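You operate a simulated robot arm through the tools that you are given. There is no shell and no other tool. Be economical: measure what you need, move in short steps, check, and stop when the job is done.

You are at the controls of a simulated robot arm. One attempt, no reset.

TASK
Fetch the pink disc and set it on the top of the small grey table. Then put the yellow disc on top of the pink dry pack. Then take the small yellow ink tub on the top of the grey table and put it away in the inside of the white tray. Keep to this order. Set down upright: small yellow ink tub.
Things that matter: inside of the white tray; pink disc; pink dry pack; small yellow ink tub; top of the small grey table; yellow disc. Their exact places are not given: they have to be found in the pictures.

The check looks at the end state, three seconds after you hand in, the way a careful person would. Anything else that was tipped, shoved, dropped, spilled or broken makes it a failure.

THE ROBOT
A 7-joint arm with a fingered hand on a trunk, on a base that drives. Base frame: it is fixed to the floor where the robot stands at the start and does not move with it; the origin is under the middle of the robot, x ahead of it, y to its left, z up; the surface under the hand at the start is at about z = 840. Units: mm, degrees, N and s.
With the tool pointing down near the work surface it reaches from about 340 to 840 mm from the robot's upright axis, wherever it stands. Its first joint turns from -143.0 to 143.0 degrees. Places, roughly: inside of the white tray (30x20 cm) [-3380, 4900, 900]; pink disc (4x4x2 cm) [500, -100, 800]; small yellow ink tub [-3500, -500, 1000]; top of the small grey table [-3200, 2300, 800]; yellow disc (4x4x2 cm) [800, 700, 800]. Payload 3 kg.
Tool frame: the origin (TCP) lies between the finger pads and is the grasp point; the fingertips stand 26 mm ahead of it; z points along the fingers, y is the line along which they close. The gripper opens to 148 mm. The gripper's body begins 73 mm behind the TCP. The gripper is a hand of 3 fingers: y runs from the thumb to the fingers, the wrist lies at [0, 0, -229] in the tool frame, and closing takes about 1.5 s.
Orientation is told as [roll, pitch, yaw] about the base's x, y, z axes, in that order, counted from this pose: with the fingers straight down and closing along the base's y, the tool's x points along the base's -x, its y along +y and its z along -z.

THE INTERFACE
- The arm moves only by the tool apply_moves. Its argument "increments" is a list of rows, each a list of 3 entries, a list of its own where there are three numbers: the turn, a rotation vector about the base's x, y, z in degrees, then the shift along the base's x, y, z in mm, then the gripper command, from -1 (fully open) to 1 (shut), values between in proportion. In form: [[[rx, ry, rz], [tx, ty, tz], grip], ...]. A call has 1 to 20 rows; each row is the pose to reach, as a shift and turn from the pose commanded when the call began. Each row takes 0.2 s and may step no farther than 50 mm and 8.6 degrees from the row before; otherwise, or with a gripper value out of range, the whole call is refused. Where a pose cannot be reached the arm comes as near as it can. A force on the tool above 40 N (or 10 N above the force at the start of the call, whichever is more), or a blocked arm, ends the call early, and 0.2 s more pass. Each finger travels about 153 mm/s and halts on what it meets, pressing with about 27 N; the grip force reading is that of the motor and also rises with nothing between the fingers. The clock runs only during rows and for 0.2 s after the last one: add rows that repeat a pose to give the fingers time. The reply holds the time, the measured pose of the TCP, the force on the tool along the base axes, the opening and the grip force, in the units named above and with some noise, with the torque about the TCP (base axes, N m) and any sound that the robot's microphone picked up, and new pictures: "show" is both (left out), scene, wrist or none.
- Cameras (640 x 400 px; columns grow to the right, rows downward): "scene" is now at [117.2, 54.5, 1859.3]; the picture's right is [0.72, -0.70, 0.00], its down [-0.64, -0.65, -0.41] and it looks along [0.28, 0.29, -0.91] (base axes); focal length 256 px, centre (320, 200). "wrist" rides on the gripper at [68, -39, -90] in the tool frame; the picture's right is [0.50, 0.87, 0.00], its down [-0.65, 0.38, -0.65] and it looks along [-0.57, 0.33, 0.76] (tool axes); focal length 222 px, centre (320, 200).
- slide_trunk(by): slides the trunk up (or, below 0, down) by that many mm; the arm and the scene camera ride with it, the base frame stays. It gives what a move gives, with no picture.
- steer(legs): drives the robot by 1 to 6 legs, each [ahead, left, turn to the left] in mm, mm and degrees, along the robot's own axes; the way and the turn of a leg run together, so that a leg with both is an arc; at most 1500 mm and 180 degrees a leg. The arm and the cameras ride along, it lands a little off, and it stops where it bumps. It gives what a move gives, and a new picture of the scene camera.
- preshape(shape): the hand has 3 fingers and takes this shape, open, in about a second: jaw (thumb against the fingers, like two jaws); tri (thumb and two fingers); tip (a fingertip pinch); poke (one finger out to press); point (the index stretched); flat (the hand flat); cup (the hand cupped); fist (a fist). The gripper value then closes the fingers along that shape, each until it touches; the sizes above hold for jaw. It gives what a move gives, with no picture.
- head_to(pan, tilt): turns the head with the scene camera to pan (to the left, within 86 degrees either way) and tilt (down, from -29 to 69), counted from straight ahead of the robot. It gives what a move gives, and a new picture of the scene camera.
- pixel_to_xyz(camera, pixels): for up to 12 pixels [column, row] of the newest picture of that camera ("zoom" is the newest enlarged one), the place [x, y, z] in the base frame of the surface seen there, good to about 2 mm, but the place of the scene camera against the robot may be out by one fixed shift of up to 25 mm in any direction. The clock stands still meanwhile.
- close_up(camera, box): a new picture of the part [left, top, right, bottom] of that camera's present view, enlarged. The clock stands still meanwhile.
- sign_off(): hands the job in; it is judged then, once.

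Keep the steps short. Do not move on a guess: measure, check each grasp and each placing, and mend mistakes. In all there are 110 turns and 260 pictures (those below and enlarged ones count). Leave the gripper open and the arm clear of the work at the hand-in unless told otherwise, and finish with a single line.

The tools are called by a JSON object that holds its "method" and its "body". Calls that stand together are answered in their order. apply_moves: Moves the arm, as the interface text tells. Its arguments: {"type":"object","properties":{"increments":{"type":"array","items":{"type":"array"}},"show":{"type":"string","enum":["both","scene","wrist","none"]}},"required":["increments"]} The other tools are called the same way: slide_trunk (by) slides the trunk up or down; preshape (shape) gives the hand a shape; steer (legs) drives the base; head_to (pan, tilt) turns the head that bears the scene camera; pixel_to_xyz (camera, pixels) gives the place of the surface under pixels of a picture; close_up (camera, box) takes an enlarged picture of a part of a camera's view; sign_off () hands the job in.

At the start:

```text
time: 0.0
position: [411.4, 505.7, 1105.3]
tcp_rot: [0.0, 0.0, -0.1]
wrist_force: [0.6, 0.2, -0.8]
wrist_torque: [0.0, -0.01, 0.03]
gripper_width: 148.3
gripper_force: 0.1
shape: jaw
trunk travel left (down, up): [-800.0, 90.0]
robot x, y, heading: [2.1, -1.1, -0.3]
head pan, tilt: [45.7, 66.0]
```

scene: 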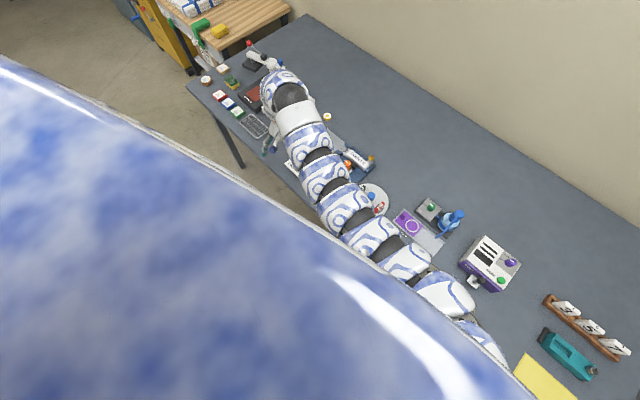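
wrist: 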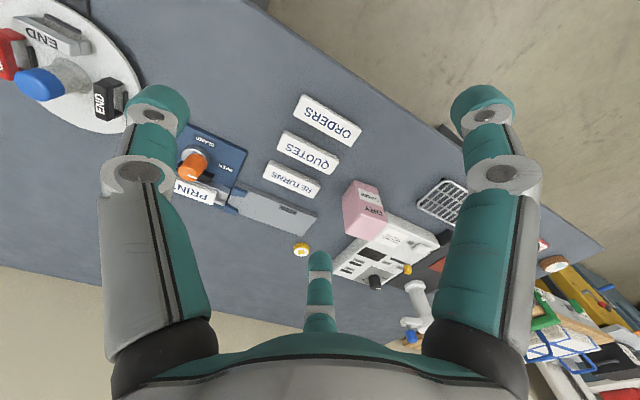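

I see the arm over a long desk; the wrist view shows a pink pack near (365,208) and a yellow disc near (302,248). Next, I look for the pink disc to the right and measure these in the wrist view.

{"method": "pixel_to_xyz", "body": {"camera": "wrist", "pixels": [[302, 247], [302, 254], [365, 195], [355, 187], [380, 195], [365, 220], [300, 160]]}}

{"method": "head_to", "body": {"pan": -10, "tilt": 60}}

{"method": "close_up", "body": {"camera": "wrist", "box": [220, 140, 480, 300]}}

```text
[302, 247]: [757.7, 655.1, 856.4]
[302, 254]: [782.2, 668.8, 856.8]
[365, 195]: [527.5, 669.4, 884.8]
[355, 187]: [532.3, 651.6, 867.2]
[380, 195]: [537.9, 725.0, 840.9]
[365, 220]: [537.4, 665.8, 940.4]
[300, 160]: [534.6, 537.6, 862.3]
```

```text
time: 1.2
position: [412.1, 506.6, 1104.5]
tcp_rot: [0.0, 0.0, 0.0]
wrist_force: [-0.6, 0.6, -0.5]
wrist_torque: [0.02, -0.01, 0.0]
gripper_width: 147.8
gripper_force: 0.1
shape: jaw
trunk travel left (down, up): [-800.0, 90.0]
robot x, y, heading: [-1.3, -0.6, -0.1]
head pan, tilt: [-10.0, 60.0]
```

scene: 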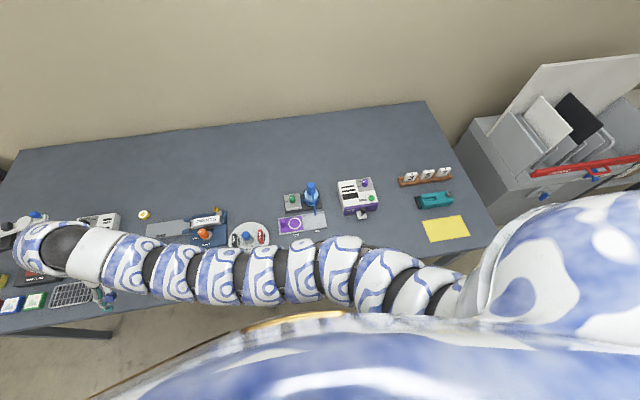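

```text
2.46 times, centred on (350, 220) of wrist
```

zoom: 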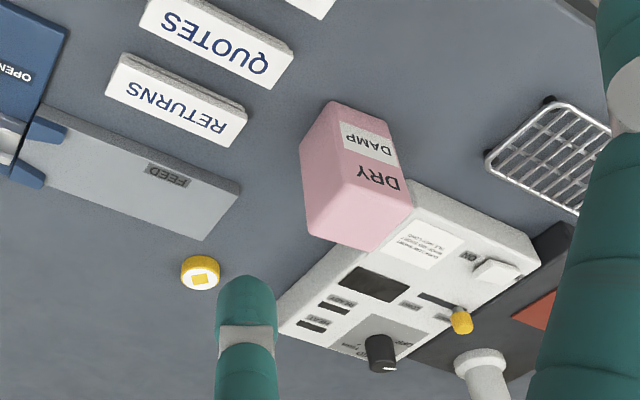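

The pink pack stands about 100 mm tall and is labelled DRY. I don't see the pink disc yet, so I zoom in near the expected place.

{"method": "close_up", "body": {"camera": "scene", "box": [200, 160, 480, 330]}}

{"method": "pixel_to_xyz", "body": {"camera": "scene", "pixels": [[292, 224], [143, 214], [357, 190], [445, 229], [250, 235], [400, 104], [20, 155], [493, 228], [430, 200]]}}

```text
2.29 times, centred on (340, 245) of scene
```

zoom: 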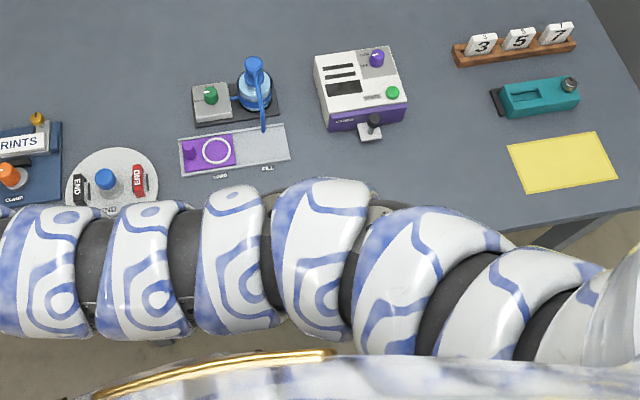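

```text
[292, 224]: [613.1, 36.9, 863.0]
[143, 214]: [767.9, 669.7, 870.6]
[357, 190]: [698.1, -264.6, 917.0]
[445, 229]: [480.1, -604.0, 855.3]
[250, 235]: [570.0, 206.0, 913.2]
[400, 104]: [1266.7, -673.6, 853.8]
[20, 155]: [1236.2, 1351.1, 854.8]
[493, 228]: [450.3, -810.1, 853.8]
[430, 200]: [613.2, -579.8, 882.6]
```

The arm hides the spot near [500,-100]. I sweep the hand to the right at the present height and look with the wrist camera.

{"method": "apply_moves", "body": {"increments": [[[0, 0, 0], [0, -50, 0], -1], [[0, 0, 0], [0, -100, 0], -1], [[0, 0, 0], [0, -150, 0], -1], [[0, 0, 0], [0, -200, 0], -1], [[0, 0, 0], [0, -250, 0], -1], [[0, 0, 0], [0, -300, 0], -1], [[0, 0, 0], [0, -350, 0], -1], [[0, 0, 0], [0, -400, 0], -1], [[0, 0, 0], [0, -450, 0], -1], [[0, 0, 0], [0, -500, 0], -1], [[0, 0, 0], [0, -550, 0], -1], [[0, 0, 0], [0, -600, 0], -1], [[0, 0, 0], [0, -650, 0], -1], [[0, 0, 0], [0, -650, 0], -1]]}}

```text
time: 4.2
position: [506.0, -119.9, 1085.6]
tcp_rot: [-0.2, 0.3, -0.1]
wrist_force: [0.4, -0.3, -0.5]
wrist_torque: [0.03, -0.01, 0.01]
gripper_width: 147.8
gripper_force: 0.0
shape: jaw
out of reach, approached as far as the arm can: row 3, 4, 5, 6, 9, 10, 11, 12, 13, 14
trunk travel left (down, up): [-800.0, 90.0]
robot x, y, heading: [1.4, 2.2, 0.1]
head pan, tilt: [-10.0, 60.0]
```

scene: 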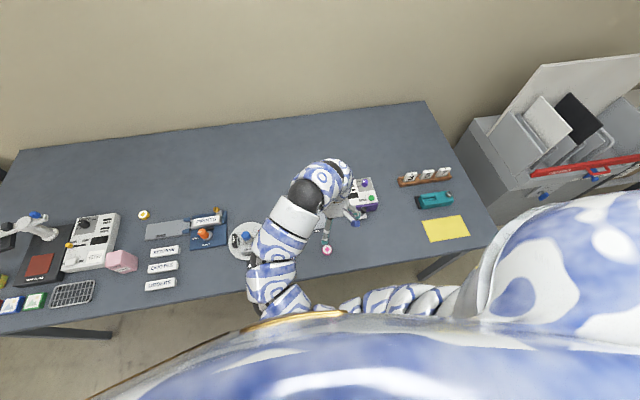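
wrist: 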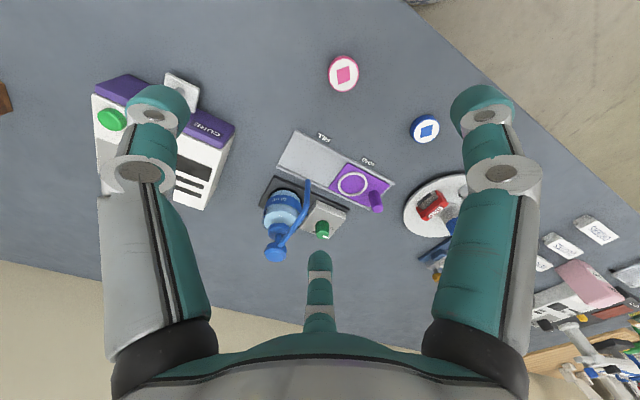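

The pink disc shows in the wrist view at (343,73). I measure its top, rim and the table, and zoom in.

{"method": "pixel_to_xyz", "body": {"camera": "wrist", "pixels": [[343, 74], [331, 72], [355, 72], [343, 58], [343, 89], [380, 90], [300, 80], [425, 128], [320, 150]]}}

{"method": "close_up", "body": {"camera": "wrist", "box": [280, 30, 420, 118]}}

{"method": "pixel_to_xyz", "body": {"camera": "scene", "pixels": [[327, 250]]}}

```text
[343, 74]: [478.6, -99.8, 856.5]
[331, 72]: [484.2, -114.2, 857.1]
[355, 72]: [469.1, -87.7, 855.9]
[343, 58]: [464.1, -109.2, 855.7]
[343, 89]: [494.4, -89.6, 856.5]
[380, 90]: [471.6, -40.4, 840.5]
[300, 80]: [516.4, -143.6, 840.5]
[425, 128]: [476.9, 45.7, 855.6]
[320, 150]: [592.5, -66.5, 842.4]
```

```text
4.55 times, centred on (350, 74) of wrist
```

zoom: 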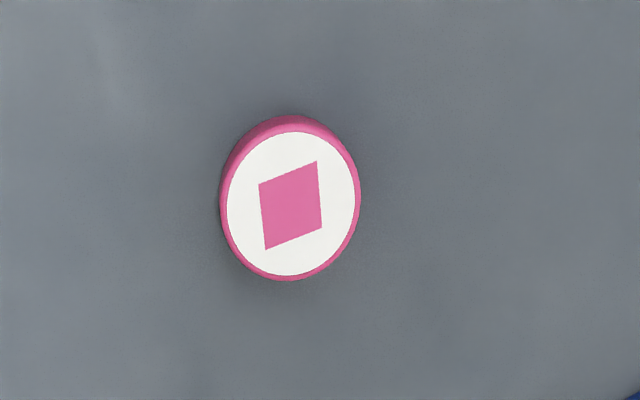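

```text
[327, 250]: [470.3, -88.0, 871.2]
```

The pink disc's centre is at about (478.5,-99), top 856.5, table 840.5. I move above it with the fingers partly closed and look.

{"method": "apply_moves", "body": {"increments": [[[0, 0, 0], [-9, 7, -40], -0.2], [[0, 0, 0], [-18, 14, -80], -0.2], [[0, 0, 0], [-27, 21, -120], -0.2], [[0, 0, 0], [-27, 21, -145], -0.2], [[0, 0, 0], [-27, 21, -145], -0.2], [[0, 0, 0], [-27, 21, -145], -0.2]]}}

```text
time: 5.7
position: [479.7, -97.5, 942.4]
tcp_rot: [0.0, 0.0, -0.1]
wrist_force: [-0.1, 0.7, 0.4]
wrist_torque: [-0.03, -0.03, -0.05]
gripper_width: 89.5
gripper_force: 0.1
shape: jaw
trunk travel left (down, up): [-800.0, 90.0]
robot x, y, heading: [-2.9, -1.4, -0.4]
head pan, tilt: [-10.0, 60.0]
```

scene: 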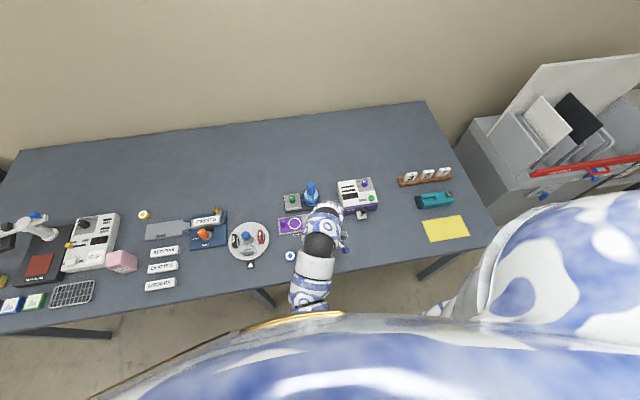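
wrist: 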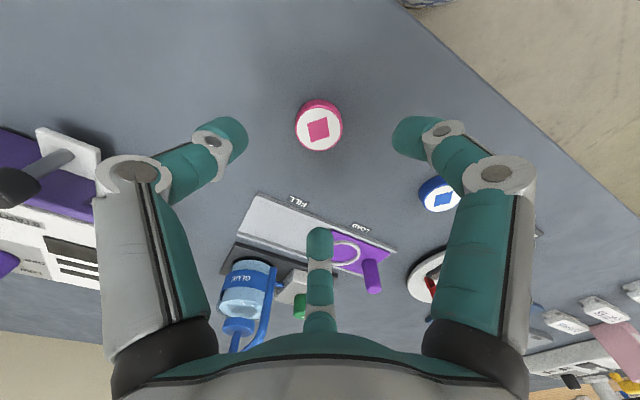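

The disc sits centred between the fingers. I check the tray edge's clearance near the far finger, then go down.

{"method": "pixel_to_xyz", "body": {"camera": "wrist", "pixels": [[319, 125], [320, 213], [280, 202], [260, 195], [350, 230], [319, 148], [319, 106], [297, 125], [341, 125], [441, 196]]}}

```text
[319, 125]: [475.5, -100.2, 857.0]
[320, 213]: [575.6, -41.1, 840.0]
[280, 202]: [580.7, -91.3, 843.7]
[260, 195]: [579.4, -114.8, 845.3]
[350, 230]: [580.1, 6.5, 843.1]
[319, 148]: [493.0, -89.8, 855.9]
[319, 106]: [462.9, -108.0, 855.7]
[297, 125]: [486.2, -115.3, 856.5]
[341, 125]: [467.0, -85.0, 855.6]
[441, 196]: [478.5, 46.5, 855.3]
```

The tray edge is at x≈575, which leaves clearance. I go down to z≈869 and close.

{"method": "apply_moves", "body": {"increments": [[[0, 0, 0], [-2, -2, -40], -0.2], [[0, 0, 0], [-2, -2, -73], -0.2], [[0, 0, 0], [-2, -2, -73], -0.2], [[0, 0, 0], [-2, -2, -73], 0.3], [[0, 0, 0], [-2, -2, -73], 0.6], [[0, 0, 0], [-2, -2, -73], 1], [[0, 0, 0], [-2, -2, -73], 1], [[0, 0, 0], [-2, -2, -73], 1], [[0, 0, 0], [-2, -2, -73], 1], [[0, 0, 0], [-2, -2, -73], 1]], "show": "wrist"}}

```text
time: 7.8
position: [478.0, -101.5, 868.2]
tcp_rot: [0.1, 0.0, 0.0]
wrist_force: [0.8, -1.0, -0.2]
wrist_torque: [-0.02, 0.01, 0.01]
gripper_width: 31.9
gripper_force: 27.3
shape: jaw
trunk travel left (down, up): [-800.0, 90.0]
robot x, y, heading: [0.9, -0.9, 0.1]
head pan, tilt: [-10.0, 60.0]
```

wrist: 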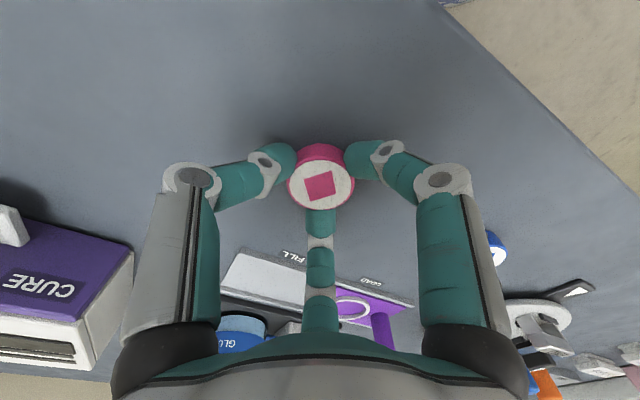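

Three fingers hold the disc at 32 mm width. I lift.

{"method": "apply_moves", "body": {"increments": [[[0, 0, 0], [0, 0, 40], 1], [[0, 0, 0], [0, 0, 90], 1], [[0, 0, 0], [0, 0, 140], 1], [[0, 0, 0], [0, 0, 190], 1], [[0, 0, 0], [0, 0, 190], 1]], "show": "wrist"}}

{"method": "head_to", "body": {"pan": 86, "tilt": 25}}

{"method": "head_to", "body": {"pan": -86, "tilt": 25}}

```text
time: 9.1
position: [491.9, -96.3, 1054.8]
tcp_rot: [-0.1, 0.2, 0.0]
wrist_force: [-0.4, 0.3, -0.2]
wrist_torque: [-0.02, 0.02, -0.04]
gripper_width: 31.7
gripper_force: 27.1
shape: jaw
out of reach, approached as far as the arm can: row 4, 5
trunk travel left (down, up): [-800.0, 90.0]
robot x, y, heading: [1.0, 0.2, 0.2]
head pan, tilt: [-10.0, 60.0]
```

wrist: 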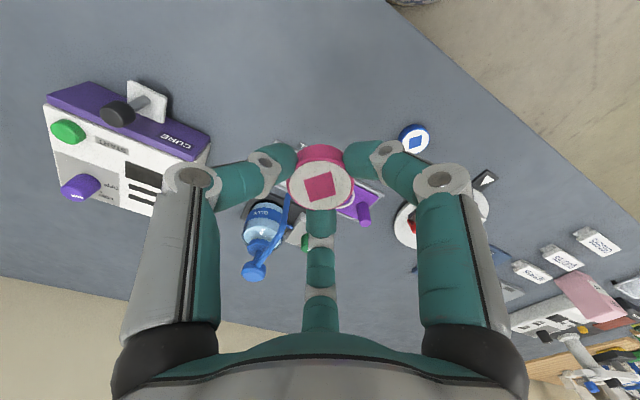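

```text
time: 10.8
position: [490.5, -96.5, 1054.3]
tcp_rot: [-0.1, 0.2, 0.0]
wrist_force: [-0.1, 0.7, -0.6]
wrist_torque: [0.0, -0.02, 0.01]
gripper_width: 31.8
gripper_force: 27.0
shape: jaw
trunk travel left (down, up): [-800.0, 90.0]
robot x, y, heading: [-1.4, -0.9, -0.1]
head pan, tilt: [85.9, 25.0]
```

scene: 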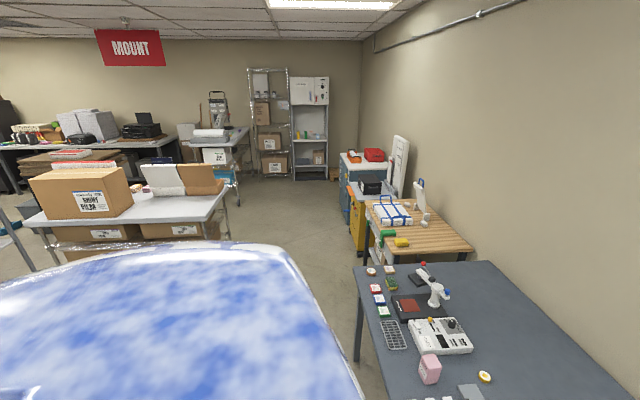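

```text
time: 13.4
position: [491.2, -96.4, 1055.1]
tcp_rot: [-0.1, 0.2, 0.0]
wrist_force: [0.5, -0.8, -0.2]
wrist_torque: [0.01, -0.02, -0.02]
gripper_width: 31.8
gripper_force: 27.0
shape: jaw
trunk travel left (down, up): [-800.0, 90.0]
robot x, y, heading: [1.4, -0.2, -0.1]
head pan, tilt: [-85.9, 25.0]
```

scene: 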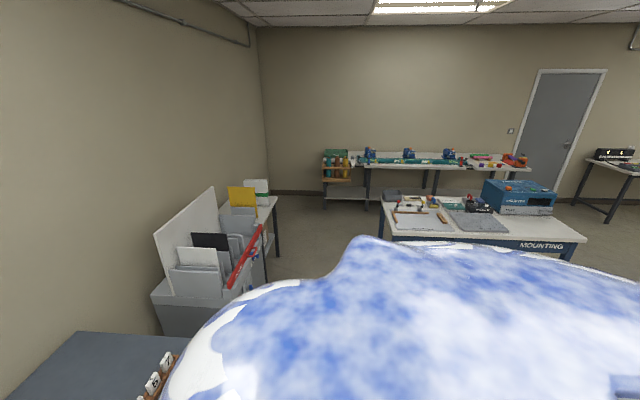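

The disc holds. I look at where the carts and tables stand before driving: measuring pixels in the right view, then the left.

{"method": "pixel_to_xyz", "body": {"camera": "scene", "pixels": [[385, 205], [580, 240], [400, 235], [555, 185], [300, 220], [620, 170], [610, 260]]}}

{"method": "head_to", "body": {"pan": 86, "tilt": 10}}

{"method": "pixel_to_xyz", "body": {"camera": "scene", "pixels": [[30, 270], [210, 265], [230, 250], [100, 265], [60, 245], [120, 215], [20, 205], [100, 200], [160, 195], [210, 200], [235, 190], [270, 280]]}}

```text
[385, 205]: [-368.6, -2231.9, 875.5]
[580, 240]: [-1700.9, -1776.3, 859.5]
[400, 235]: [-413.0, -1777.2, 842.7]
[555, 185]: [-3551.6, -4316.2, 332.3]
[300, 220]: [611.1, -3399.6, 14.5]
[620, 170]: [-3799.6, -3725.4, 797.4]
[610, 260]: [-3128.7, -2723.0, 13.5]
```

```text
time: 16.0
position: [491.4, -96.0, 1053.8]
tcp_rot: [-0.2, 0.2, 0.0]
wrist_force: [-0.3, 0.0, -0.5]
wrist_torque: [-0.03, -0.02, 0.01]
gripper_width: 31.9
gripper_force: 27.1
shape: jaw
trunk travel left (down, up): [-800.0, 90.0]
robot x, y, heading: [0.4, -1.6, -0.0]
head pan, tilt: [85.9, 10.0]
```

scene: 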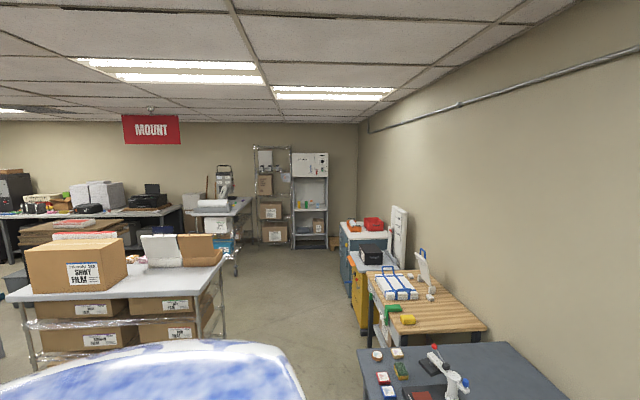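

```text
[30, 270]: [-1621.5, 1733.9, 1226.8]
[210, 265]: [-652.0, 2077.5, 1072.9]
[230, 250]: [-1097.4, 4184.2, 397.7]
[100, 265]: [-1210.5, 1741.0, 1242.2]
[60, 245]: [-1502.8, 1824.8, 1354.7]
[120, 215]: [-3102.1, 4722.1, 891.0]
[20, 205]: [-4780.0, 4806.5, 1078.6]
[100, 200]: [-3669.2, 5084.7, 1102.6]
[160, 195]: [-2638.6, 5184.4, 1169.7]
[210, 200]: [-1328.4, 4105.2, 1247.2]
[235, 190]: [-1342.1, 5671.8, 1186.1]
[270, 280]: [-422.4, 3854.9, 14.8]
```

Ways: a cart at x −1700..−650, y>1650; a bench at y<−1770. I back 400 mm off the desk, then turn left to see what's behind.

{"method": "steer", "body": {"legs": [[-400, 0, 0], [0, 0, 90]]}}

```text
time: 22.3
position: [-295.2, 491.0, 1053.4]
tcp_rot: [-0.1, 0.2, 89.2]
wrist_force: [0.5, 0.9, -0.5]
wrist_torque: [0.03, 0.01, -0.02]
gripper_width: 31.6
gripper_force: 27.1
shape: jaw
trunk travel left (down, up): [-800.0, 90.0]
robot x, y, heading: [-398.2, -2.8, 89.0]
head pan, tilt: [85.9, 10.0]
```

scene: 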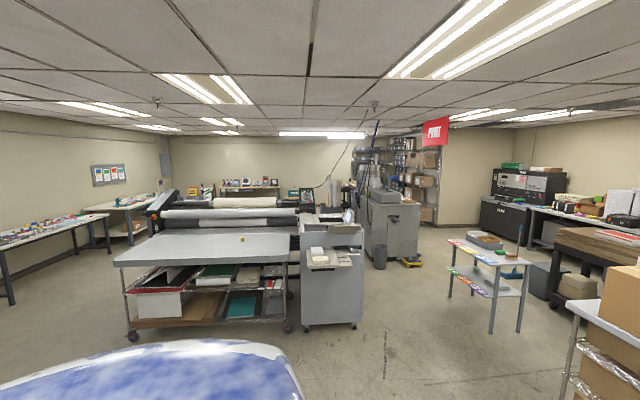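

I see a grey table with a small yellow thing at (243,239), and a small grey table at (490,255). I measure and zoom.

{"method": "pixel_to_xyz", "body": {"camera": "scene", "pixels": [[243, 239], [120, 260], [290, 258], [160, 236], [350, 262], [450, 241], [494, 264], [535, 262], [485, 246], [510, 275], [440, 320], [330, 330]]}}

{"method": "close_up", "body": {"camera": "scene", "box": [420, 210, 580, 340]}}

{"method": "close_up", "body": {"camera": "scene", "box": [100, 190, 380, 340]}}

```text
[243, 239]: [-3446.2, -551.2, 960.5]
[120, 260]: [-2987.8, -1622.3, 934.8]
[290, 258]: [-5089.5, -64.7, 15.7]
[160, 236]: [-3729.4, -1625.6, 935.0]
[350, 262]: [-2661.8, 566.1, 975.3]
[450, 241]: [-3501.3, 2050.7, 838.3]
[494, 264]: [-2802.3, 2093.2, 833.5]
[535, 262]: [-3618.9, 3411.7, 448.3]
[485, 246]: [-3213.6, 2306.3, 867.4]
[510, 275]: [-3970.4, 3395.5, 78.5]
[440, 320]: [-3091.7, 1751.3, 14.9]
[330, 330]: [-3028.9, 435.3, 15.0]
```

```text
3.08 times, centred on (500, 275) of scene
```

zoom: 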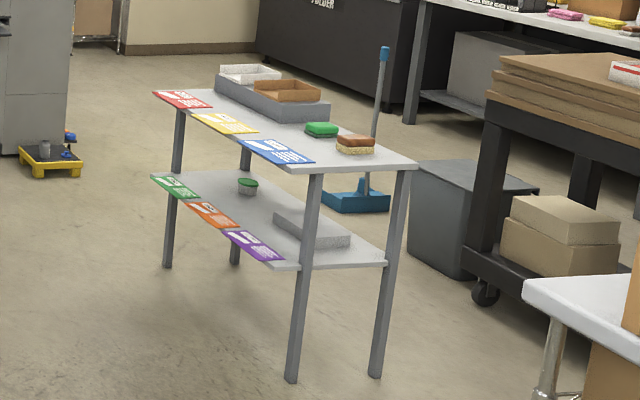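

```text
2.29 times, centred on (240, 265) of scene
```

zoom: 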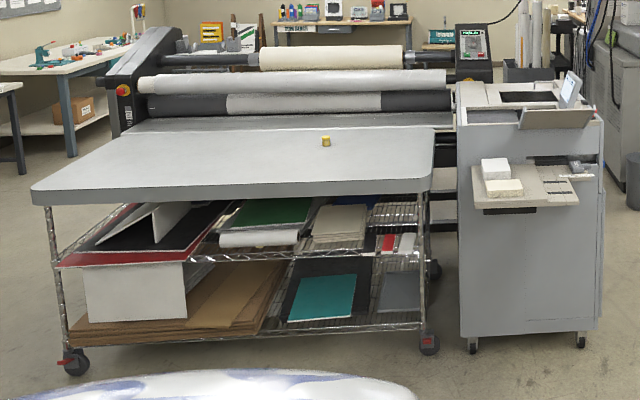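

The small grey table's free area is near (−2850..−3000, 2200), top ≈ 820. The way at heading 150° is clear, so I turn and drive along it, arm ahead, stopping short to look.

{"method": "head_to", "body": {"pan": 0, "tilt": 20}}

{"method": "steer", "body": {"legs": [[0, 0, 61], [1300, 0, 0], [1000, 0, 0]]}}

```text
time: 23.9
position: [-295.8, 490.2, 1053.5]
tcp_rot: [0.0, 0.2, 89.2]
wrist_force: [-0.2, -0.9, -0.1]
wrist_torque: [-0.02, 0.03, -0.03]
gripper_width: 31.8
gripper_force: 27.4
shape: jaw
trunk travel left (down, up): [-800.0, 90.0]
robot x, y, heading: [-398.6, -1.2, 89.5]
head pan, tilt: [0.0, 20.0]
```

scene: 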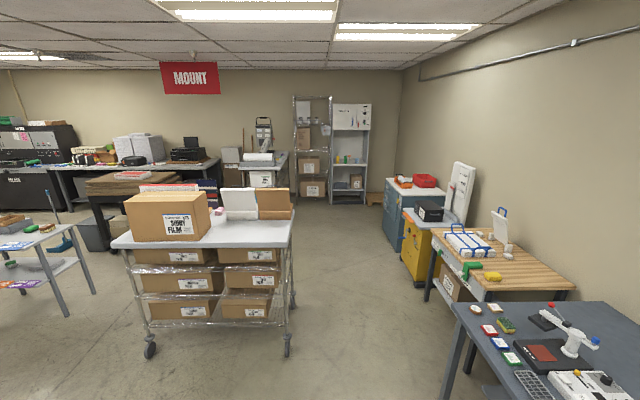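

```text
time: 37.8
position: [-2750.1, 1481.6, 1054.7]
tcp_rot: [-0.1, 0.2, 149.5]
wrist_force: [0.1, 0.2, -0.8]
wrist_torque: [-0.02, 0.01, -0.03]
gripper_width: 31.7
gripper_force: 26.5
shape: jaw
trunk travel left (down, up): [-800.0, 90.0]
robot x, y, heading: [-2376.0, 1147.0, 149.5]
head pan, tilt: [0.0, 20.0]
```

scene: 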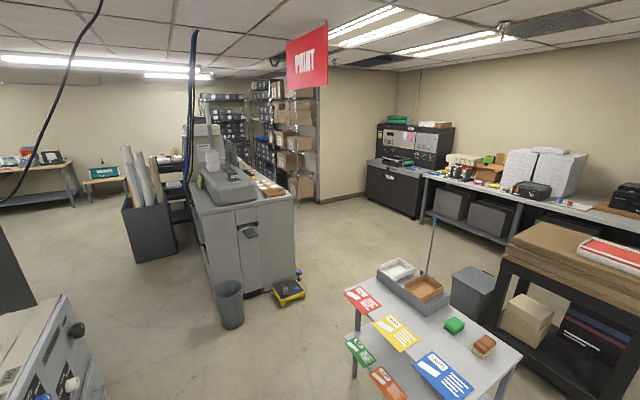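

The table top is clear between the posters and sponges, near (432,345). I measure it and the edges.

{"method": "pixel_to_xyz", "body": {"camera": "scene", "pixels": [[432, 342], [440, 350], [455, 330], [484, 352], [444, 375], [397, 333], [422, 318], [520, 355], [350, 290], [505, 375], [400, 315], [460, 355]]}}

{"method": "close_up", "body": {"camera": "scene", "box": [340, 250, 540, 400]}}

```text
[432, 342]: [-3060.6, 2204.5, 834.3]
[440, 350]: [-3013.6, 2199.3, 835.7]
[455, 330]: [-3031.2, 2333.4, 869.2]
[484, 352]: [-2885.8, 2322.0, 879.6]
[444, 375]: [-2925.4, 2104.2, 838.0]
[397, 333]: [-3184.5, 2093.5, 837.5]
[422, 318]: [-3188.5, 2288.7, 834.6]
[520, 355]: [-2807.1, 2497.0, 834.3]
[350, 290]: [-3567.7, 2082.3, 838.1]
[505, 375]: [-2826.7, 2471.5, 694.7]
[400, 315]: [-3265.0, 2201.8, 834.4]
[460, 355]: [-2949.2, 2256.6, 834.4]
```

```text
2.67 times, centred on (440, 325) of scene
```

zoom: 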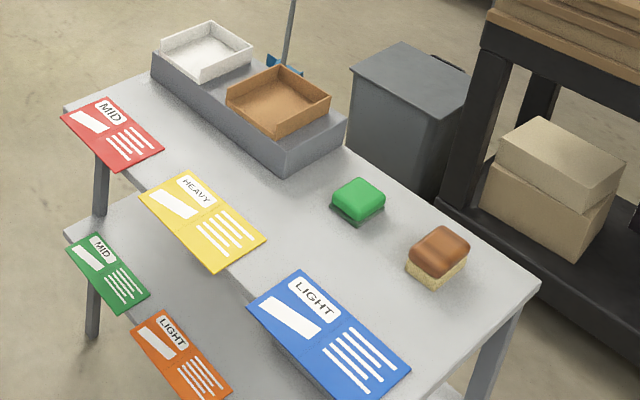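

I aim for about (−3080, 2210). I turn to face the table (heading 90°), then slide across to about (−3130, 1620).

{"method": "steer", "body": {"legs": [[0, 0, -59.5], [460, 754, 0]]}}

{"method": "head_to", "body": {"pan": 0, "tilt": 60}}

```text
time: 45.1
position: [-3022.2, 2109.3, 1052.5]
tcp_rot: [0.0, 0.2, 89.3]
wrist_force: [0.2, 0.1, -0.3]
wrist_torque: [-0.01, -0.01, 0.03]
gripper_width: 31.5
gripper_force: 27.2
shape: jaw
trunk travel left (down, up): [-800.0, 90.0]
robot x, y, heading: [-3128.1, 1618.1, 89.0]
head pan, tilt: [0.0, 20.0]
```

scene: 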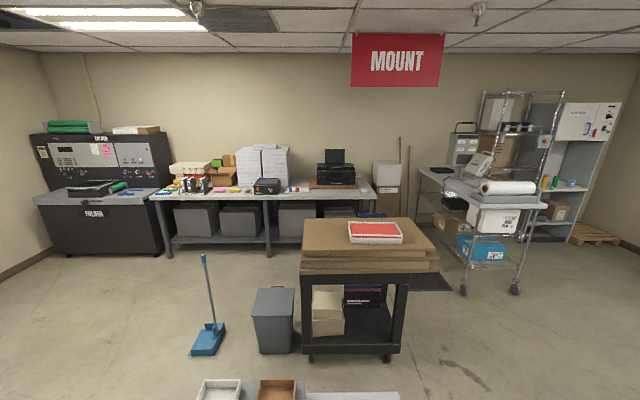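

```text
time: 46.2
position: [-3022.5, 2107.6, 1052.8]
tcp_rot: [-0.1, 0.3, 89.3]
wrist_force: [-0.4, -0.1, 0.2]
wrist_torque: [0.01, -0.01, -0.01]
gripper_width: 31.3
gripper_force: 26.9
shape: jaw
trunk travel left (down, up): [-800.0, 90.0]
robot x, y, heading: [-3122.8, 1616.4, 89.3]
head pan, tilt: [0.0, 60.0]
```

scene: 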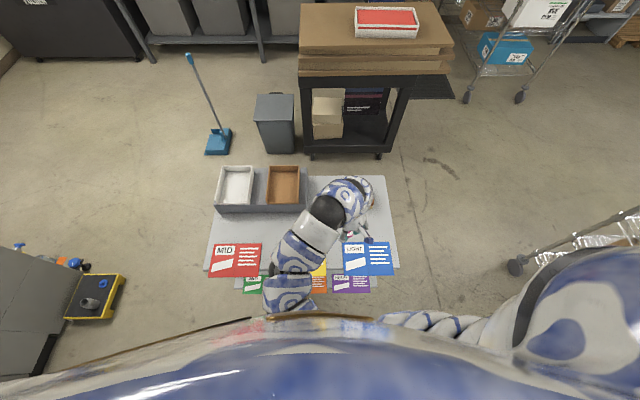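

Facing the table. I move the hand to (−3080, 2210, 980) and look.

{"method": "apply_moves", "body": {"increments": [[[0, 0, 0], [-20, 34, -25], 1], [[0, 0, 0], [-40, 68, -50], 1], [[0, 0, 0], [-58, 102, -73], 1], [[0, 0, 0], [-58, 102, -73], 1]]}}

```text
time: 47.2
position: [-3081.3, 2209.8, 979.0]
tcp_rot: [-0.1, 0.2, 89.4]
wrist_force: [-0.1, -0.4, 0.1]
wrist_torque: [0.03, 0.03, -0.02]
gripper_width: 31.5
gripper_force: 27.1
shape: jaw
trunk travel left (down, up): [-800.0, 90.0]
robot x, y, heading: [-3128.6, 1615.3, 89.1]
head pan, tilt: [0.0, 60.0]
```

scene: 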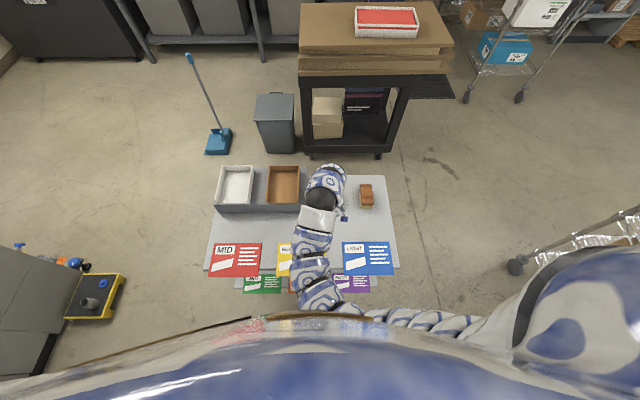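
wrist: 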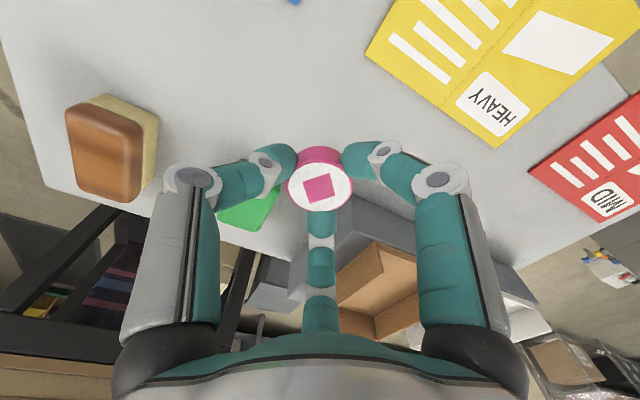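

I measure the neighbours in the wrist view: green sponge, box edge, poster, table.

{"method": "pixel_to_xyz", "body": {"camera": "wrist", "pixels": [[300, 100], [240, 205], [270, 195], [360, 175], [370, 190], [420, 160], [365, 55], [493, 145], [320, 130], [380, 120], [340, 60], [400, 190]]}}

```text
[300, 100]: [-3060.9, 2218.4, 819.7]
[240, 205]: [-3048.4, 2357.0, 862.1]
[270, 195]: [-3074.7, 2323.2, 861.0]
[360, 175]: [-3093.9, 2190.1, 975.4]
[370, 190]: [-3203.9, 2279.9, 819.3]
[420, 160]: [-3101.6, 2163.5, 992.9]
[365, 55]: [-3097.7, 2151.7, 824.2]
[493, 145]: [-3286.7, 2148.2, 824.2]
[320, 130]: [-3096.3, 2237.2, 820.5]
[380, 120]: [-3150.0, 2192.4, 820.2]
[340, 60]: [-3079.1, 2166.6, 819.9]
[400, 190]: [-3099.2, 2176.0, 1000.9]
```

Table is at 820. I lower the disc to TCP ≈ 848.5 at (−3084, 2202), ease the fingers open a bit and rise.

{"method": "apply_moves", "body": {"increments": [[[0, 0, 0], [-3, -8, -45], 1], [[0, 0, 0], [-3, -8, -90], 1], [[0, 0, 0], [-3, -8, -118], 1], [[0, 0, 0], [-3, -8, -126], 1], [[0, 0, 0], [-3, -8, -130.5], 1], [[0, 0, 0], [-3, -8, -130.5], 1]], "show": "wrist"}}

```text
time: 48.6
position: [-3084.9, 2201.5, 849.6]
tcp_rot: [0.0, 0.2, 89.4]
wrist_force: [0.6, 0.1, -0.6]
wrist_torque: [0.02, -0.01, -0.03]
gripper_width: 31.6
gripper_force: 27.2
shape: jaw
trunk travel left (down, up): [-800.0, 90.0]
robot x, y, heading: [-3125.3, 1616.5, 89.4]
head pan, tilt: [0.0, 60.0]
```

wrist: 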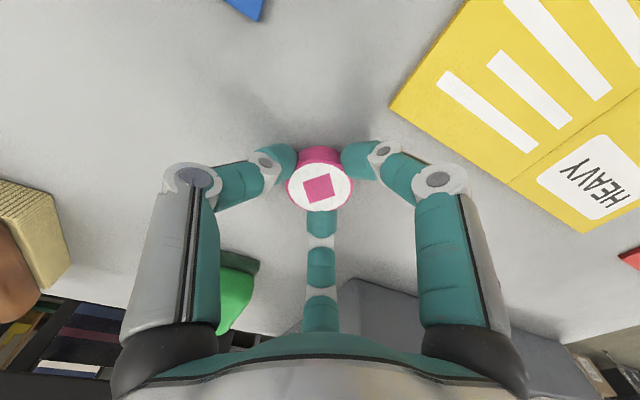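

Just above the table. I go down 1.5 mm more, open part way, and lift.

{"method": "apply_moves", "body": {"increments": [[[0, 0, 0], [0, 0, -1.5], 1], [[0, 0, 0], [0, 0, -1.5], 0.4], [[0, 0, 0], [0, 0, -1.5], 0.1], [[0, 0, 0], [0, 0, -1.5], 0.1], [[0, 0, 0], [0, 0, 20], 0.1], [[0, 0, 0], [0, 0, 65], 0.1], [[0, 0, 0], [0, 0, 110], 0], [[0, 0, 0], [0, 0, 155], 0], [[0, 0, 0], [0, 0, 155], 0]]}}

```text
time: 50.6
position: [-3084.3, 2200.9, 1004.9]
tcp_rot: [-0.1, 0.2, 89.3]
wrist_force: [-0.5, 0.1, 0.5]
wrist_torque: [-0.04, -0.01, 0.0]
gripper_width: 73.5
gripper_force: 0.0
shape: jaw
trunk travel left (down, up): [-800.0, 90.0]
robot x, y, heading: [-3125.1, 1615.6, 89.2]
head pan, tilt: [0.0, 60.0]
```

scene: 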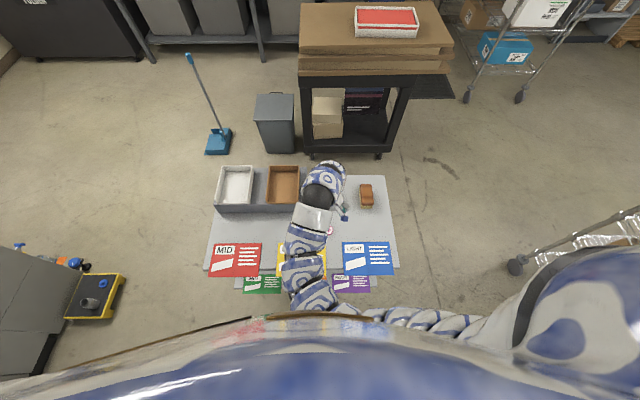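
wrist: 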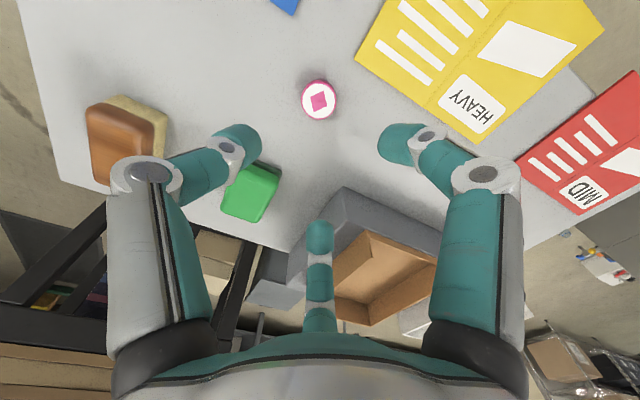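

The pink disc lies flat on the table. I raise and draw the hand back, then drive back to the desk.

{"method": "apply_moves", "body": {"increments": [[[0, 0, 0], [0, -40, 20], -0.2], [[0, 0, 0], [0, -80, 35], -0.2], [[0, 0, 0], [0, -90, 45], -0.2], [[0, 0, 0], [0, -90, 45], -0.2]], "show": "none"}}

{"method": "steer", "body": {"legs": [[-460, -754, 0], [0, 0, -119.5], [1300, 0, 0], [500, 0, 0]]}}

```text
time: 51.6
position: [-3084.0, 2111.4, 1049.2]
tcp_rot: [-0.1, 0.1, 89.3]
wrist_force: [-0.4, -0.3, 0.8]
wrist_torque: [-0.02, -0.01, -0.02]
gripper_width: 88.7
gripper_force: 0.0
shape: jaw
trunk travel left (down, up): [-800.0, 90.0]
robot x, y, heading: [-3127.3, 1618.0, 89.3]
head pan, tilt: [0.0, 60.0]
```

```text
time: 69.9
position: [-417.2, -37.5, 1049.2]
tcp_rot: [-0.1, 0.3, -30.4]
wrist_force: [-0.3, -0.4, -0.6]
wrist_torque: [0.01, 0.02, 0.01]
gripper_width: 88.2
gripper_force: 0.1
shape: jaw
trunk travel left (down, up): [-800.0, 90.0]
robot x, y, heading: [-824.4, 244.8, -30.7]
head pan, tilt: [0.0, 60.0]
```

scene: 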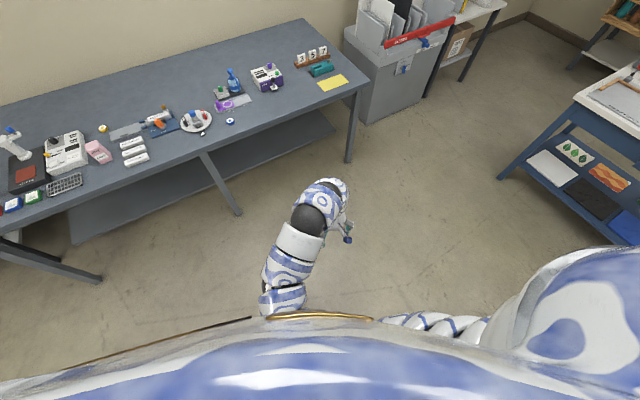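

I turn to face the desk and move to about (40, 540).

{"method": "steer", "body": {"legs": [[0, 0, 30.7], [864, 295, 0]]}}

```text
time: 76.2
position: [536.3, 505.4, 1048.6]
tcp_rot: [-0.1, 0.2, 0.1]
wrist_force: [-0.3, 0.7, -0.7]
wrist_torque: [0.02, 0.03, 0.0]
gripper_width: 88.2
gripper_force: 0.1
shape: jaw
trunk travel left (down, up): [-800.0, 90.0]
robot x, y, heading: [40.5, 543.8, 0.2]
head pan, tilt: [0.0, 60.0]
```

scene: 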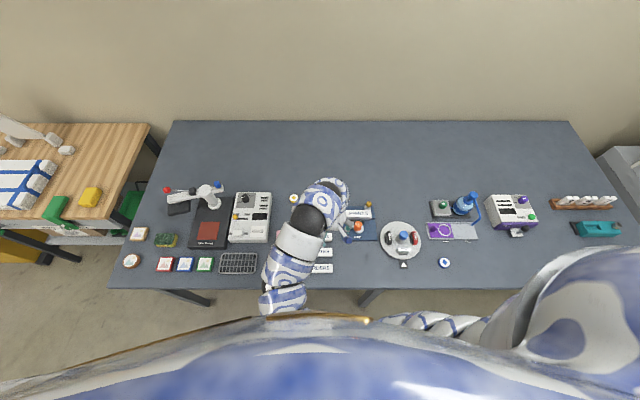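

I bring the hand near the yellow disc, at about (740, 640, 1000), and look.

{"method": "apply_moves", "body": {"increments": [[[0, 0, 0], [40, 27, 0], -0.2], [[0, 0, 0], [80, 54, 0], -0.2], [[0, 0, 0], [120, 80, -10], -0.2], [[0, 0, 0], [160, 107, -20], -0.2], [[0, 0, 0], [200, 134, -30], -0.2], [[0, 0, 0], [200, 134, -40], -0.2], [[0, 0, 0], [200, 134, -40], -0.2]]}}

```text
time: 77.8
position: [734.2, 640.0, 1009.0]
tcp_rot: [-0.1, 0.2, 0.0]
wrist_force: [-0.6, 0.2, 0.0]
wrist_torque: [0.01, 0.02, 0.01]
gripper_width: 88.6
gripper_force: 0.0
shape: jaw
trunk travel left (down, up): [-800.0, 90.0]
robot x, y, heading: [39.9, 542.1, 0.3]
head pan, tilt: [0.0, 60.0]
```

scene: 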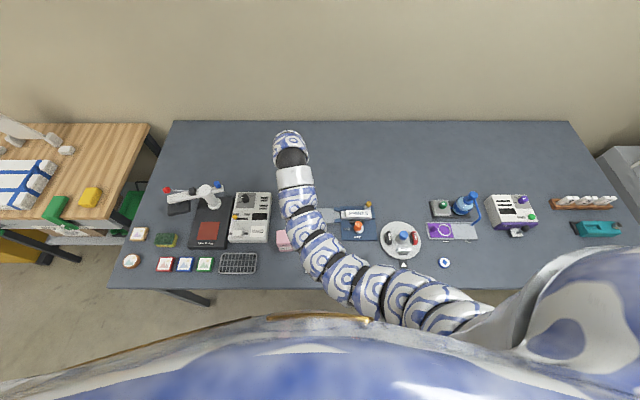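
wrist: 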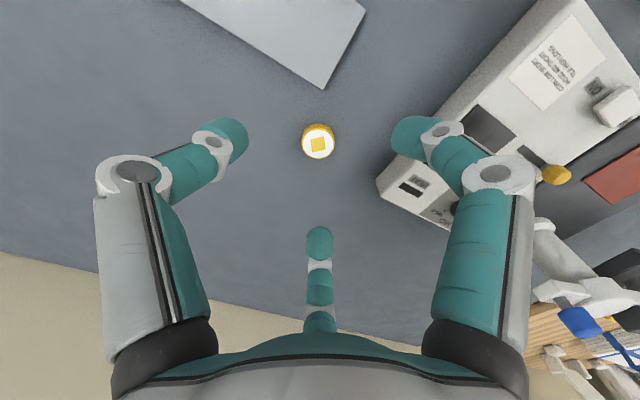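

Yellow disc at (318,140). I measure it, the white machine's nearest edge and the plate corner.

{"method": "pixel_to_xyz", "body": {"camera": "wrist", "pixels": [[318, 142], [304, 140], [333, 140], [318, 156], [318, 129], [382, 180], [378, 188], [405, 178], [320, 88], [340, 180], [450, 225]]}}

{"method": "close_up", "body": {"camera": "wrist", "box": [270, 100, 410, 188]}}

```text
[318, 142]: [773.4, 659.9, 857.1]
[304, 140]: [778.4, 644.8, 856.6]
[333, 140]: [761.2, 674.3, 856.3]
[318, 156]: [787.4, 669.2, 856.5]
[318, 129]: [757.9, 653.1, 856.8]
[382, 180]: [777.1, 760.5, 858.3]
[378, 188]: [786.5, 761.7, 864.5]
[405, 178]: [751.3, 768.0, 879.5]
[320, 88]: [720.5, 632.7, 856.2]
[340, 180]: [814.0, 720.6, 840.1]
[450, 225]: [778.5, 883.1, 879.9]
```

```text
4.55 times, centred on (340, 144) of wrist
```

zoom: 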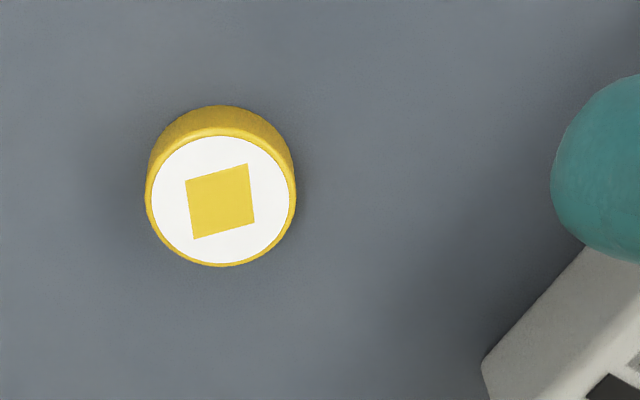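

Disc centre ≈ (772.5, 661), table 840. The machine (y>760) is clear. I go over it, then down to z≈868.5, and close.

{"method": "apply_moves", "body": {"increments": [[[0, 0, 0], [38, 21, -10], -0.2], [[0, 0, 0], [38, 21, -55], -0.2], [[0, 0, 0], [38, 21, -100], -0.2], [[0, 0, 0], [38, 21, -130], -0.2], [[0, 0, 0], [38, 21, -140.5], -0.2], [[0, 0, 0], [38, 21, -140.5], -0.2], [[0, 0, 0], [38, 21, -140.5], 0.3], [[0, 0, 0], [38, 21, -140.5], 0.6], [[0, 0, 0], [38, 21, -140.5], 1], [[0, 0, 0], [38, 21, -140.5], 1], [[0, 0, 0], [38, 21, -140.5], 1], [[0, 0, 0], [38, 21, -140.5], 1], [[0, 0, 0], [38, 21, -140.5], 1]], "show": "wrist"}}

```text
time: 80.6
position: [773.0, 660.3, 868.4]
tcp_rot: [-0.1, 0.1, 0.0]
wrist_force: [-0.8, 0.0, -0.2]
wrist_torque: [-0.03, 0.0, 0.01]
gripper_width: 33.3
gripper_force: 27.2
shape: jaw
trunk travel left (down, up): [-800.0, 90.0]
robot x, y, heading: [40.4, 542.2, 0.1]
head pan, tilt: [0.0, 60.0]
```

wrist: 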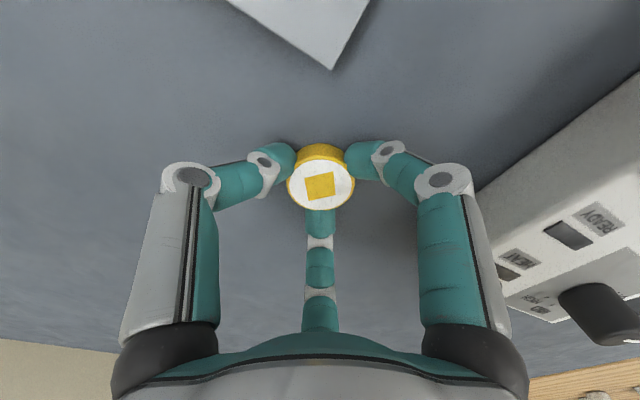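

Held. I lift and draw back to about (480, 600, 1040), from where the pack's top can be seen.

{"method": "apply_moves", "body": {"increments": [[[0, 0, 0], [0, 0, 45], 1], [[0, 0, 0], [0, 0, 90], 1], [[0, 0, 0], [0, -10, 135], 1], [[0, 0, 0], [-40, -30, 155], 1], [[0, 0, 0], [-80, -55, 170], 1], [[0, 0, 0], [-125, -60, 175], 1], [[0, 0, 0], [-170, -60, 175], 1], [[0, 0, 0], [-215, -60, 175], 1], [[0, 0, 0], [-260, -60, 175], 1], [[0, 0, 0], [-293, -60, 175], 1], [[0, 0, 0], [-293, -60, 175], 1]], "show": "wrist"}}

```text
time: 83.0
position: [479.1, 601.6, 1044.0]
tcp_rot: [-0.2, 0.2, 0.0]
wrist_force: [0.2, -0.2, -0.8]
wrist_torque: [0.02, 0.01, 0.0]
gripper_width: 33.0
gripper_force: 27.1
shape: jaw
trunk travel left (down, up): [-800.0, 90.0]
robot x, y, heading: [40.0, 542.1, 0.1]
head pan, tilt: [0.0, 60.0]
```

wrist: 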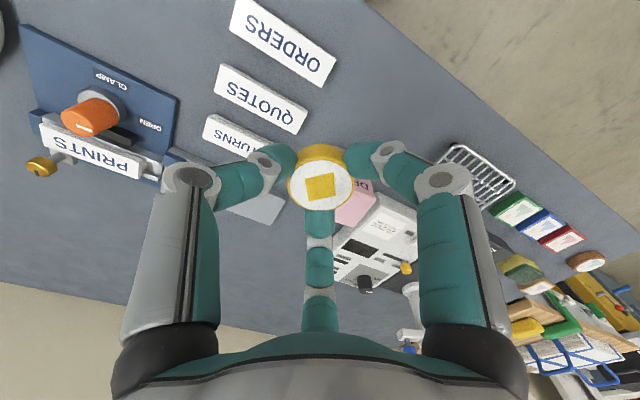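

The pack is hidden behind the held disc. I shift forward-left so it appears above the disc in the picture.

{"method": "apply_moves", "body": {"increments": [[[0, 0, 0], [35, 35, 0], 1], [[0, 0, 0], [72, 72, 0], 1], [[0, 0, 0], [72, 72, 0], 1]]}}

```text
refused: row 2 steps farther than a row can; nothing moved
```

{"method": "apply_moves", "body": {"increments": [[[0, 0, 0], [30, 30, 0], 1], [[0, 0, 0], [60, 60, 0], 1], [[0, 0, 0], [72, 72, 0], 1], [[0, 0, 0], [72, 72, 0], 1]]}}

```text
time: 84.0
position: [550.9, 672.8, 1042.9]
tcp_rot: [-0.2, 0.3, 0.2]
wrist_force: [0.3, -0.1, -0.1]
wrist_torque: [-0.01, 0.0, 0.02]
gripper_width: 33.3
gripper_force: 26.9
shape: jaw
trunk travel left (down, up): [-800.0, 90.0]
robot x, y, heading: [43.4, 543.4, 0.4]
head pan, tilt: [0.0, 60.0]
```

scene: 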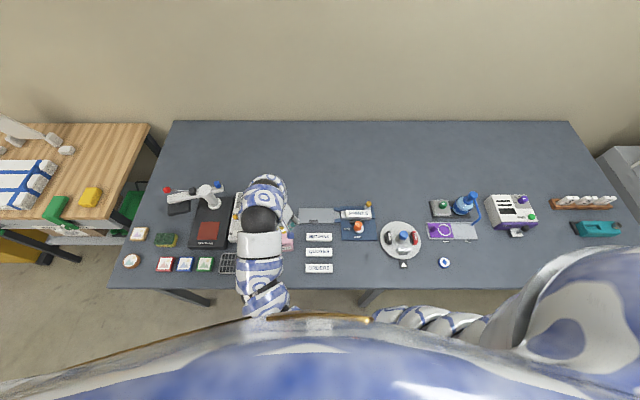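
wrist: 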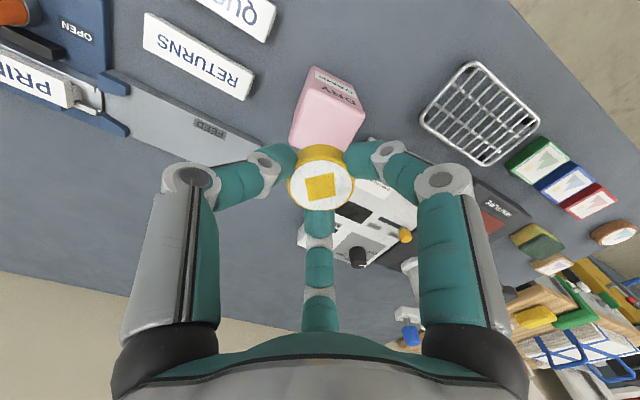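

The pack's top shows above the disc. I zoom in and measure.

{"method": "close_up", "body": {"camera": "wrist", "box": [264, 56, 392, 156]}}

{"method": "pixel_to_xyz", "body": {"camera": "wrist", "pixels": [[306, 90], [362, 113], [293, 140], [335, 115], [320, 130], [352, 144], [333, 98], [345, 92], [310, 110], [350, 120]]}}

```text
4.00 times, centred on (328, 106) of wrist
```

zoom: 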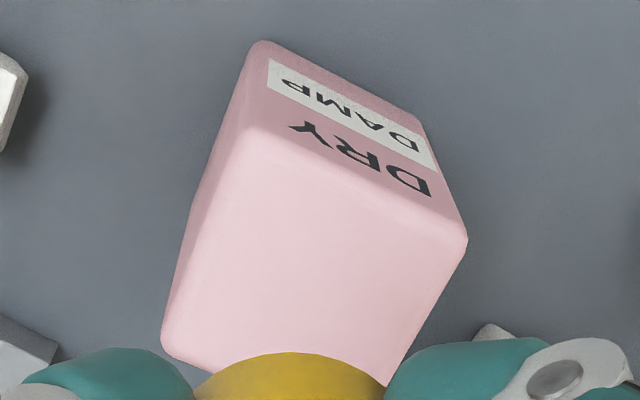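

```text
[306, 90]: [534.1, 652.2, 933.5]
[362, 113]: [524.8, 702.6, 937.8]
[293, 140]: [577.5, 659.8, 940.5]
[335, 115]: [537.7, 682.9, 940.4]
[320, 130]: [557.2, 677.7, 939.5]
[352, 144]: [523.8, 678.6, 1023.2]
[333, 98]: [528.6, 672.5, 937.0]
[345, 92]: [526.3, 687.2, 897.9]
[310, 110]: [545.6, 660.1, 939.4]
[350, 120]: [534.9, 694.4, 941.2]
```

Pack top: centre about (552, 680.5), z≈940. I lower the disc to 1.5 mm above it and check.

{"method": "apply_moves", "body": {"increments": [[[0, 0, 0], [1, 7.5, -30], 1], [[0, 0, 0], [1, 7.5, -60], 1], [[0, 0, 0], [1, 7.5, -72], 1], [[0, 0, 0], [1, 7.5, -72], 1]], "show": "wrist"}}

{"method": "close_up", "body": {"camera": "wrist", "box": [240, 100, 400, 220]}}

```text
time: 85.0
position: [553.6, 680.3, 970.1]
tcp_rot: [-0.1, 0.0, 0.0]
wrist_force: [0.9, 0.1, -0.1]
wrist_torque: [0.03, -0.01, -0.01]
gripper_width: 33.2
gripper_force: 27.5
shape: jaw
trunk travel left (down, up): [-800.0, 90.0]
robot x, y, heading: [39.3, 543.4, -0.1]
head pan, tilt: [0.0, 60.0]
```

wrist: 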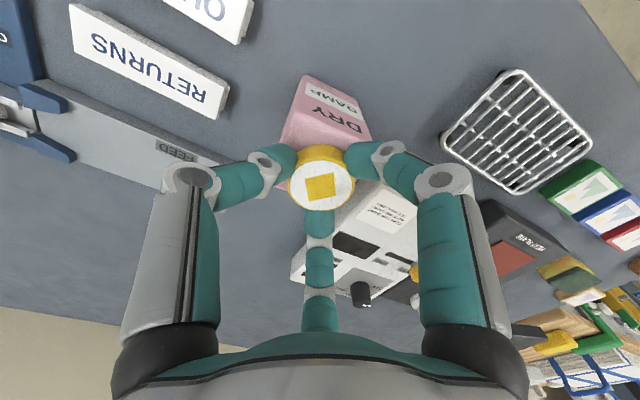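

```text
3.33 times, centred on (320, 160) of wrist
```

zoom: 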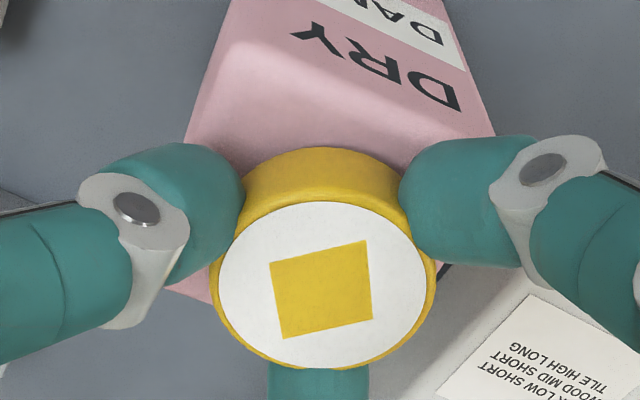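

I check the disc's actual centre against the pack's visible edges.

{"method": "pixel_to_xyz", "body": {"camera": "zoom", "pixels": [[325, 288], [215, 285], [435, 285], [325, 205], [325, 365], [240, 70], [200, 125], [190, 290], [478, 133], [320, 130]]}}

```text
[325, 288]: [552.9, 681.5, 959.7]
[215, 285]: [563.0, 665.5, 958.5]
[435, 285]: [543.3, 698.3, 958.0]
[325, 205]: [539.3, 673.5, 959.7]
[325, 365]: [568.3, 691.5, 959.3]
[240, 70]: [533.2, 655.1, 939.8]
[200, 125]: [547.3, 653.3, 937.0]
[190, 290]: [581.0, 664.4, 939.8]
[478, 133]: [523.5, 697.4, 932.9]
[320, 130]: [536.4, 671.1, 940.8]
```

The disc's centre (553,681.5) matches the pack's. I lower about 2.5 mm more and watch the force.

{"method": "apply_moves", "body": {"increments": [[[0, 0, 0], [0, 0, -1.2], 1], [[0, 0, 0], [0, 0, -2.2], 1], [[0, 0, 0], [0, 0, -2.2], 1]], "show": "none"}}

```text
time: 85.8
position: [553.8, 681.7, 969.0]
tcp_rot: [-0.1, 0.3, 0.0]
wrist_force: [-0.4, 0.1, -0.1]
wrist_torque: [0.01, 0.0, 0.04]
gripper_width: 32.7
gripper_force: 26.1
shape: jaw
trunk travel left (down, up): [-800.0, 90.0]
robot x, y, heading: [39.8, 540.4, 0.0]
head pan, tilt: [0.0, 60.0]
```

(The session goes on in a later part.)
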